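You operate a simulated robot arm through the tools that you are given. There is no shell and no other tool. Be economical: measure what you need, move in short steps, check, and stop when the job is done.

Carry out the task below with a simulated robot arm. There is one attempt and no reset: what you move stays moved.

TASK
Stack the 950 hoop stub from the supply top on top of the 670 hoop stub.
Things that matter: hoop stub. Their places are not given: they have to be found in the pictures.

It is judged by the outcome, as a careful person would: the job done as asked, and still so three seconds after it is handed in. It fails if anything else is knocked over, pushed out of place, dropped, spilled or broken.

THE ROBOT
A 6-joint arm with a two-finger parallel gripper, fixed in place. Base frame: the origin is at the foot of the arm, x ahead of it, y to its left, z up; the work surface is at about z = 0.84. Lengths are in m, angles in rad, forces in N, time in s.
With the tool pointing down near the work surface it reaches from about 0.26 to 0.68 m from the base axis. Its first joint turns from -1.152 to 1.152 rad. Payload 2.9 kg.
Tool frame: the origin (TCP) lies between the finger pads and is the grasp point; the fingertips stand 0.03 m ahead of it; z points along the fingers, y is the line along which they close. The gripper opens to 0.11 m. The fingers are 0.02 m wide and 0.01 m thick; the gripper's body (0.048 by 0.112 m) begins 0.055 m behind the TCP.
Orientation is that of the tool frame in the base frame, as a unit quaternion [x, y, z, w]. With the fingers straight down and closing along the base's y, the tool's x points along the base's -x, its y along +y and its z along -z.

THE INTERFACE
- The arm moves only by the tool move_arm. Its argument "targets" is one flat list of numbers, 7 for each row, row after row: the turn, a rotation vector about the base's x, y, z in rad, then the shift along the base's x, y, z in m, then the gripper command, from -1 (fully open) to 1 (shut), values between in proportion. In form: [rx, ry, rz, x, y, z, grip, rx, ry, rz, x, y, z, grip, ...]. A call has 1 to 20 rows; each row shifts and turns the commanded pose from where the row before left it. A row lasts 0.2 s, in which the tool goes at most 0.05 m and 0.15 rad; a call with a longer step from one row to the next is refused whole, and so is a gripper value outside its range. A pose out of reach is approached as far as the arm can. The call stops where the force on the tool passes 40 N (or 10 N more than at its start, if that is more) or the arm is blocked; 0.2 s more then pass. The fingers move at their own pace (about 0.108 m/s each) and stop on an object; they squeeze with about 34 N. The grip force told is the motor's: it shows also when the fingers shut on nothing. Time passes only in rows, and 0.2 s behind the last, so rows that do not move let the fingers close. It gives the time, the measured TCP pose, the force on the tool (base axes), the opening and the grip force at its end, in the units of the frame above (readings bear some noise).
- Cameras (640 x 400 px; columns grow to the right, rows downward): "scene" is fixed at [0.0841, 0.4367, 1.3902]; the picture's right is [-0.70, -0.71, 0.00], its down [-0.37, 0.36, -0.86] and it looks along [0.61, -0.60, -0.51] (base axes); focal length 361 px, centre (320, 200). "wrist" rides on the gripper at [-0.036, 0, -0.057] in the tool frame; the picture's right is [0.00, -1.00, 0.00], its down [0.97, 0.00, -0.24] and it looks along [0.24, 0.00, 0.97] (tool axes); focal length 218 px, centre (320, 200).
- capture(camera): a new picture of that camera. No time passes.
- probe_pixels(camera, pixels): for up to 12 pixels [column, row] of the newest picture of that camera ("zoom" is the newest enlarged one), the place [x, y, z] in the base frame of the surface seen there, good to about 0.003 m. No time passes.
- enlarge(camera, box): a new picture of the part [left, top, right, bottom] of that camera's present view, enlarged. No time passes.
- finish_job(): hands the job in; it is judged then, once.

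Work in short steps. Measure before you move; look again where a grasp or a placing could have gone wrong, and mend it. You have 60 turns and 14 pictures in all, the two below and enlarged ones among them. Open the gripper and draw the arm clear of the work before you hand the job in, unless the task says otherwise; then end with one line.

The tools are called after "Emit:" as a command line: name --argument value ..., lists and objects as JSON in quotes. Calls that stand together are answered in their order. move_arm: Moves the arm, as the interface text tells. Its arguments: {"type":"object","properties":{"targets":{"type":"array","items":{"type":"number"}}},"required":["targets"]} The other tools are called the same way: capture (camera) takes a picture; probe_pixels (camera, pixels) gives the place of the surface under pixels of a picture; enlarge (camera, box) takes an enlarged picture of a part of a camera's view; finish_job () hands the job in.

At the start:

```text
t: 0.0
tool_pos: [0.4015, 0.2214, 1.1718]
tool_rot: [0.0, 1.0, -0.001, 0.001]
contact_force: [-0.7, 0.6, -0.5]
opening: 0.1105
grasp_force: 0.1
```

scene: 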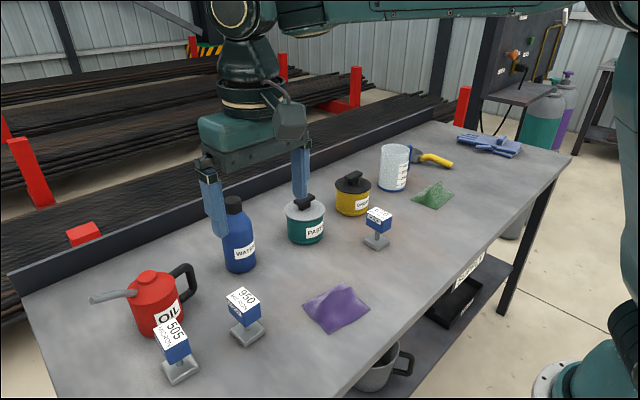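
wrist: 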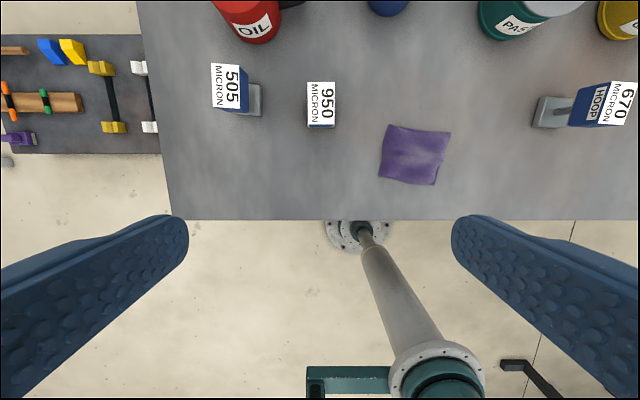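

The blocks at about (245,305) "950", (175,350) "505" and (379,220) "670" in the scene view look like the stubs. I enlarge the 950 and 670 ones to learn their shapes.

Emit:
enlarge --camera "scene" --box '[200, 270, 296, 360]'

Emit:
enlarge --camera "scene" --box '[340, 190, 420, 260]'

```text
4.44 times, centred on (248, 315) of scene
```

zoom: 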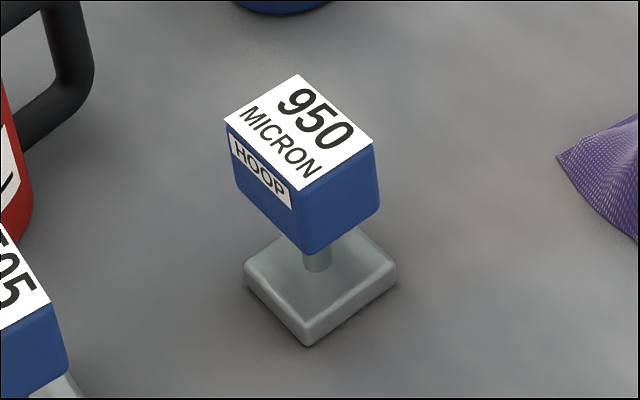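

```text
5.71 times, centred on (380, 225) of scene
```

zoom: 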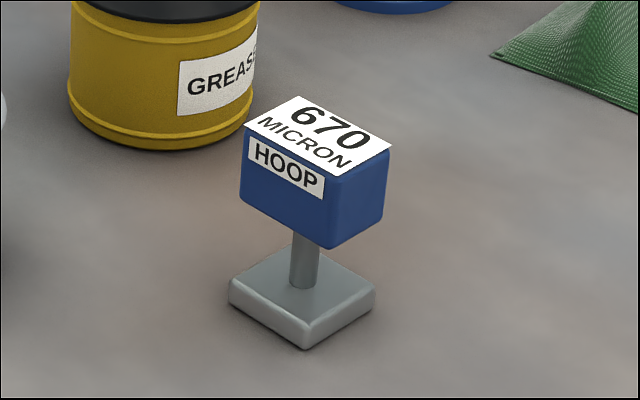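

Both are label-topped blue blocks on a thin post and square foot. I probe the top faces, the block sides and the feet for both.

Emit:
probe_pixels --camera "zoom" --pixels '[[297, 100], [386, 148], [336, 174], [249, 125], [317, 137], [330, 240], [245, 195], [305, 335], [233, 285], [370, 285], [305, 275], [300, 375]]'

Emit:
probe_pixels --camera "scene" --pixels '[[243.5, 287.6], [259, 302], [243, 311], [227.5, 297.5], [243.2, 302], [244.5, 325.5], [245.3, 342], [232, 332], [264, 332], [245, 345], [245, 358]]'

Emit:
probe_pixels --camera "wrist" --pixels '[[309, 84], [333, 84], [309, 122], [333, 122], [321, 103], [610, 84], [634, 88], [601, 121], [628, 122], [536, 124], [543, 99], [252, 115]]'

```text
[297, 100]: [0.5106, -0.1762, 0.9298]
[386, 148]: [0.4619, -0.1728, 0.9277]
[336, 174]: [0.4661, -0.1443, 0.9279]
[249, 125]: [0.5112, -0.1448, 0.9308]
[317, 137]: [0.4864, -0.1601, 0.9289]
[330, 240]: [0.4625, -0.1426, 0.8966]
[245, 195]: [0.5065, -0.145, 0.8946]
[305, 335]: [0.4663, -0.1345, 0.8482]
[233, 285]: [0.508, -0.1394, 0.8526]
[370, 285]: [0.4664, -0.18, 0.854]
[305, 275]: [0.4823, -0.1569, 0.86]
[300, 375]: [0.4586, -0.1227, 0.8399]
```

```text
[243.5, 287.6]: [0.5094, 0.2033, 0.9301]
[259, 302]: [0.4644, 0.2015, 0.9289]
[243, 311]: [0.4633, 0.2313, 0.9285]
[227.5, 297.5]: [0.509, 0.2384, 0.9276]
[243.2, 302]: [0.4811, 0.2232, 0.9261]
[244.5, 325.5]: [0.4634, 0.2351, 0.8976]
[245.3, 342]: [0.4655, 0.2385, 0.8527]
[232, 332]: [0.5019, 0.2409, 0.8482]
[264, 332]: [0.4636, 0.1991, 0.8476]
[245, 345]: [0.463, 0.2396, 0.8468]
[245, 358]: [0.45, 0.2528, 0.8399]
```

```text
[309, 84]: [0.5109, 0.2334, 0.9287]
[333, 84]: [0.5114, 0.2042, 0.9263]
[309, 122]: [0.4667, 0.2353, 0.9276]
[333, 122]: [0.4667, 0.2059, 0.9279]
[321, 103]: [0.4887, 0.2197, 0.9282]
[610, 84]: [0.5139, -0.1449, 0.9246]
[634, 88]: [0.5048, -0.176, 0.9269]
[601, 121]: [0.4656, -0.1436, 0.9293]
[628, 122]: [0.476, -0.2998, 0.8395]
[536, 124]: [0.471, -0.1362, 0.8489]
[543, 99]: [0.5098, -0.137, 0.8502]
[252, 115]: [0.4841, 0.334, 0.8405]
```

950's block is centred at about (0.487, 0.220), spans ~0.05 in x and 0.036 in y, with z from 0.892 to 0.928; 670's block is centred at about (0.487, -0.160), with top at 0.928. I move over the 950 with the fingers part closed, stopping above it.

Emit:
move_arm --targets '[0, 0, 0, 0.043, -0.001, 0, -0.5, 0, 0, 0, 0.0425, -0.001, 0, -0.5, 0, 0, 0, 0, 0, -0.045, -0.5, 0, 0, 0, 0, 0, -0.045, -0.5, 0, 0, 0, 0, 0, -0.045, -0.5, 0, 0, 0, 0, 0, -0.035, -0.5, 0, 0, 0, 0, 0, 0, -0.5]'

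Emit:
capture --camera "wrist"

```text
t: 1.6
tool_pos: [0.4885, 0.2185, 1.002]
tool_rot: [0.0, 1.0, 0.0, 0.001]
contact_force: [0.3, -0.2, 0.8]
opening: 0.0826
grasp_force: 0.1
```

```text
9 pictures are left
```

wrist: 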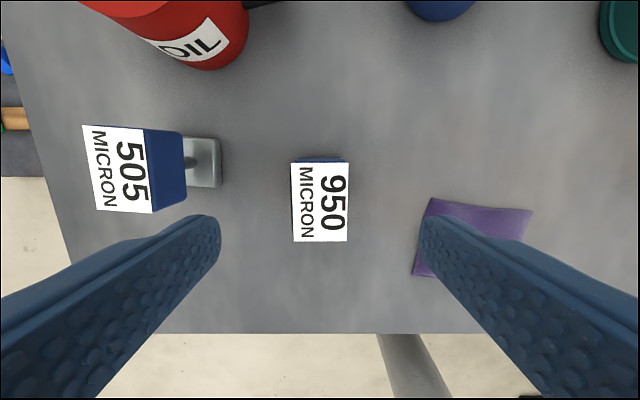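

The 950 block sits midway between the fingers at (320,202), nearly square to them, and the 505 is clear of the left finger. I descend to 0.91 and close.

Emit:
move_arm --targets '[0, 0, 0, -0.001, 0.001, -0.04, -0.5, 0, 0, 0, 0, 0, -0.03, -0.5, 0, 0, 0, 0, 0, -0.022, -0.5, 0, 0, 0, 0, 0, 0, -0.5, 0, 0, 0, 0, 0, 0, 1, 0, 0, 0, 0, 0, 0, 1, 0, 0, 0, 0, 0, 0, 1]'

```text
t: 3.2
tool_pos: [0.4855, 0.2211, 0.9101]
tool_rot: [0.0, 1.0, 0.0, 0.0]
contact_force: [-0.5, -0.6, -0.2]
opening: 0.0357
grasp_force: 33.9
```

The block is gripped at 0.0357 opening. I lift 0.15 m and carry it towards y = -0.16.

Emit:
move_arm --targets '[0, 0, 0, 0, 0, 0.02, 1, 0, 0, 0, 0, 0, 0.04, 1, 0, 0, 0, 0, 0, 0.045, 1, 0, 0, 0, 0, 0, 0.045, 1, 0, 0, 0, 0, -0.03, 0, 1, 0, 0, 0, 0, -0.04, 0, 1, 0, 0, 0, 0, -0.04, 0, 1, 0, 0, 0, 0, -0.04, 0, 1, 0, 0, 0, 0, -0.04, 0, 1, 0, 0, 0, 0, -0.04, 0, 1, 0, 0, 0, 0, -0.04, 0, 1, 0, 0, 0, 0, -0.04, 0, 1, 0, 0, 0, 0, -0.04, 0, 1, 0, 0, 0, 0, -0.03, 0, 1, 0, 0, 0, 0, 0, 0, 1]'

Emit:
enlarge --camera "scene" --box '[310, 100, 470, 260]'

Emit:
capture --camera "wrist"

```text
t: 6.4
tool_pos: [0.486, -0.1607, 1.0583]
tool_rot: [0.0, 1.0, 0.0, -0.001]
contact_force: [-0.4, -0.1, -2.2]
opening: 0.0359
grasp_force: 33.8
```

```text
2.50 times, centred on (390, 180) of scene
```

zoom: 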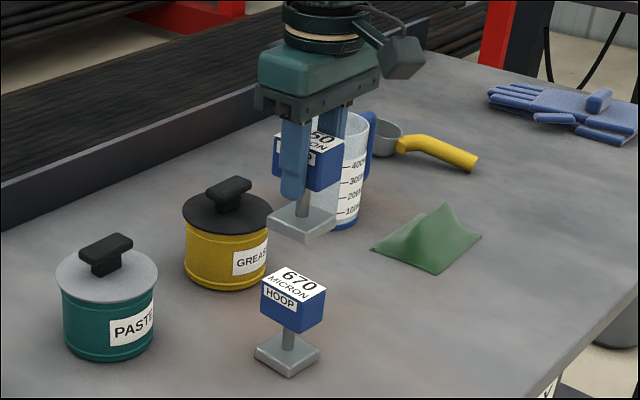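

```text
7 pictures are left
```

wrist: 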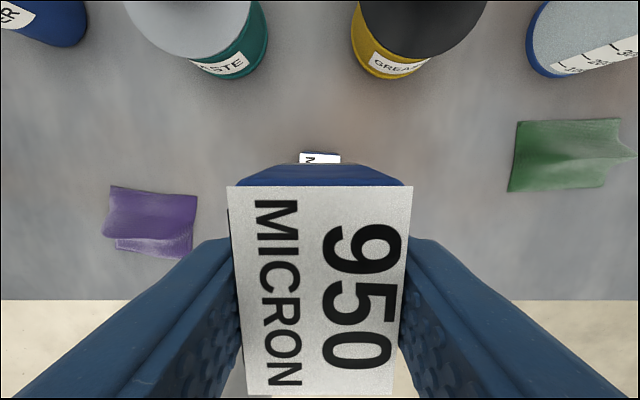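

The 950 is held level above the 670. I probe the held foot's corners and the 670 block's edges for the final offset.

Emit:
probe_pixels --camera "zoom" --pixels '[[270, 224], [304, 238], [335, 216], [304, 231], [290, 268], [262, 281], [302, 300], [325, 289], [293, 284], [320, 310], [275, 298]]'

Emit:
probe_pixels --camera "wrist" --pixels '[[300, 156], [320, 156], [339, 156], [320, 200], [320, 380]]'

```text
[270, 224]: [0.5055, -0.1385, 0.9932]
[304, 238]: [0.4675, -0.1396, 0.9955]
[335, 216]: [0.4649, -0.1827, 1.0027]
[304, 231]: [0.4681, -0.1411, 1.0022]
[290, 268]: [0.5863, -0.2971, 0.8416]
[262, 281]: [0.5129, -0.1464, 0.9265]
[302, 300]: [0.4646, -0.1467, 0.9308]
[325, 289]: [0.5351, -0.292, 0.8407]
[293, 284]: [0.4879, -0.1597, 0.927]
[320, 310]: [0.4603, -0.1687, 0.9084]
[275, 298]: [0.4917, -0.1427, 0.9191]
```

```text
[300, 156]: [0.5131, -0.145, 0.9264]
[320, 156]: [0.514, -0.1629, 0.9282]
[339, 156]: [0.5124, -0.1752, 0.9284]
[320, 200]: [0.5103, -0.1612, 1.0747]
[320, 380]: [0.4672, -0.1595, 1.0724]
```

The foot is centred over the 670 to about 1 mm. Its underside is at ~0.988 and must come down ~0.060, so I descend 0.056 and then creep.

Emit:
move_arm --targets '[0, 0, 0, 0.001, 0.0005, -0.03, 1, 0, 0, 0, 0, 0, -0.018, 1, 0, 0, 0, 0, 0, -0.008, 1, 0, 0, 0, 0, 0, 0, 1, 0, 0, 0, 0, 0, 0, 1]'

Emit:
enlarge --camera "scene" --box '[340, 150, 420, 260]'

```text
t: 7.6
tool_pos: [0.4861, -0.1603, 1.0038]
tool_rot: [0.0, 1.0, 0.0, -0.001]
contact_force: [0.8, -0.1, -2.4]
opening: 0.0359
grasp_force: 34.0
```

```text
3.64 times, centred on (380, 205) of scene
```

zoom: 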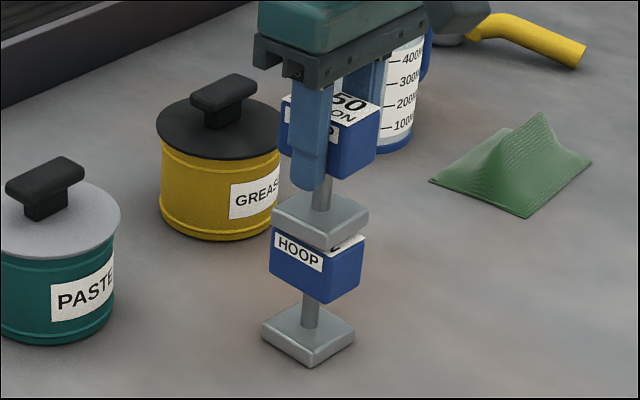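

There is still a gap of a few mm and no contact. I creep down in small rows.

Emit:
move_arm --targets '[0, 0, 0, 0.0005, 0, -0.002, 1, 0, 0, 0, 0, 0, -0.001, 1, 0, 0, 0, 0, 0, -0.001, 1, 0, 0, 0, 0, 0, 0, 1]'

```text
t: 8.6
tool_pos: [0.4867, -0.1586, 0.9994]
tool_rot: [0.0, 1.0, 0.0, 0.0]
contact_force: [-0.1, -0.5, -2.6]
opening: 0.0354
grasp_force: 34.3
```

Emit:
move_arm --targets '[0, 0, 0, 0, 0, -0.001, 1, 0, 0, 0, 0, 0, 0, 1]'

```text
t: 9.2
tool_pos: [0.4866, -0.1595, 0.9995]
tool_rot: [0.001, 1.0, 0.0, 0.0]
contact_force: [-0.8, 0.6, -2.0]
opening: 0.0359
grasp_force: 34.0
```

No contact shows yet (force still about -2 N), so I keep stepping down 1 mm.

Emit:
move_arm --targets '[0, 0, 0, 0, 0, -0.001, 1, 0, 0, 0, 0, 0, 0, 1]'

```text
t: 9.8
tool_pos: [0.4875, -0.1585, 0.998]
tool_rot: [-0.001, 1.0, -0.001, 0.0]
contact_force: [-0.8, -1.2, 2.0]
opening: 0.0356
grasp_force: 34.0
```

The force rose to +2 N: the foot has landed at TCP 0.998, as expected. I open the fingers partway and hold still.

Emit:
move_arm --targets '[0, 0, 0, 0, 0, 0, 0.2, 0, 0, 0, 0, 0, 0, -0.2, 0, 0, 0, 0, 0, 0, -0.5, 0, 0, 0, 0, 0, 0, -0.5]'

Emit:
enlarge --camera "scene" --box '[340, 150, 420, 260]'

```text
t: 10.8
tool_pos: [0.4861, -0.1589, 0.9986]
tool_rot: [0.0, 1.0, 0.0, 0.0]
contact_force: [0.9, -0.5, -0.6]
opening: 0.0826
grasp_force: 0.0
```

```text
3.64 times, centred on (380, 205) of scene
```

zoom: 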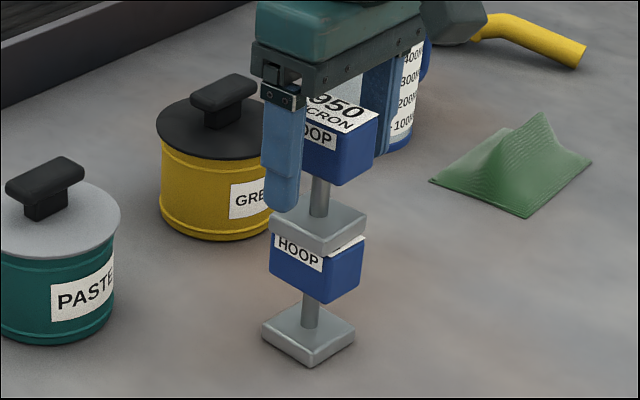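

The 950 stands upright and free on the 670. I retreat straight up and then back.

Emit:
move_arm --targets '[0, 0, 0, 0, 0, 0.02, -0.5, 0, 0, 0, 0, 0, 0.04, -0.5, 0, 0, 0, 0, 0, 0.045, -0.5, 0, 0, 0, 0, 0, 0.045, -1, 0, 0, 0, -0.03, 0.04, 0, -1, 0, 0, 0, -0.03, 0.04, 0, -1, 0, 0, 0, 0, 0.04, 0, -1, 0, 0, 0, 0, 0.04, 0, -1, 0, 0, 0, 0, 0, 0, -1]'

Emit:
capture --camera "scene"

```text
t: 12.8
tool_pos: [0.4272, 0.0014, 1.1472]
tool_rot: [0.0, 1.0, 0.0, 0.001]
contact_force: [0.1, -0.4, -0.9]
opening: 0.1099
grasp_force: 0.0
```

```text
4 pictures are left
```

scene: 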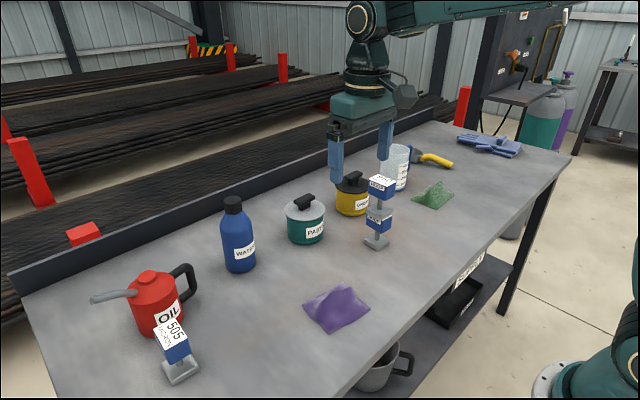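

The stack stands at (379,210), everything else is in place and the arm is clear, so I hand the job in.

Emit:
finish_job

```text
The job is handed in.
```

The 950 hoop stub is standing upright on top of the 670 hoop stub; nothing else looked disturbed in the last picture, and the arm was clear with the gripper open when I handed the job in.
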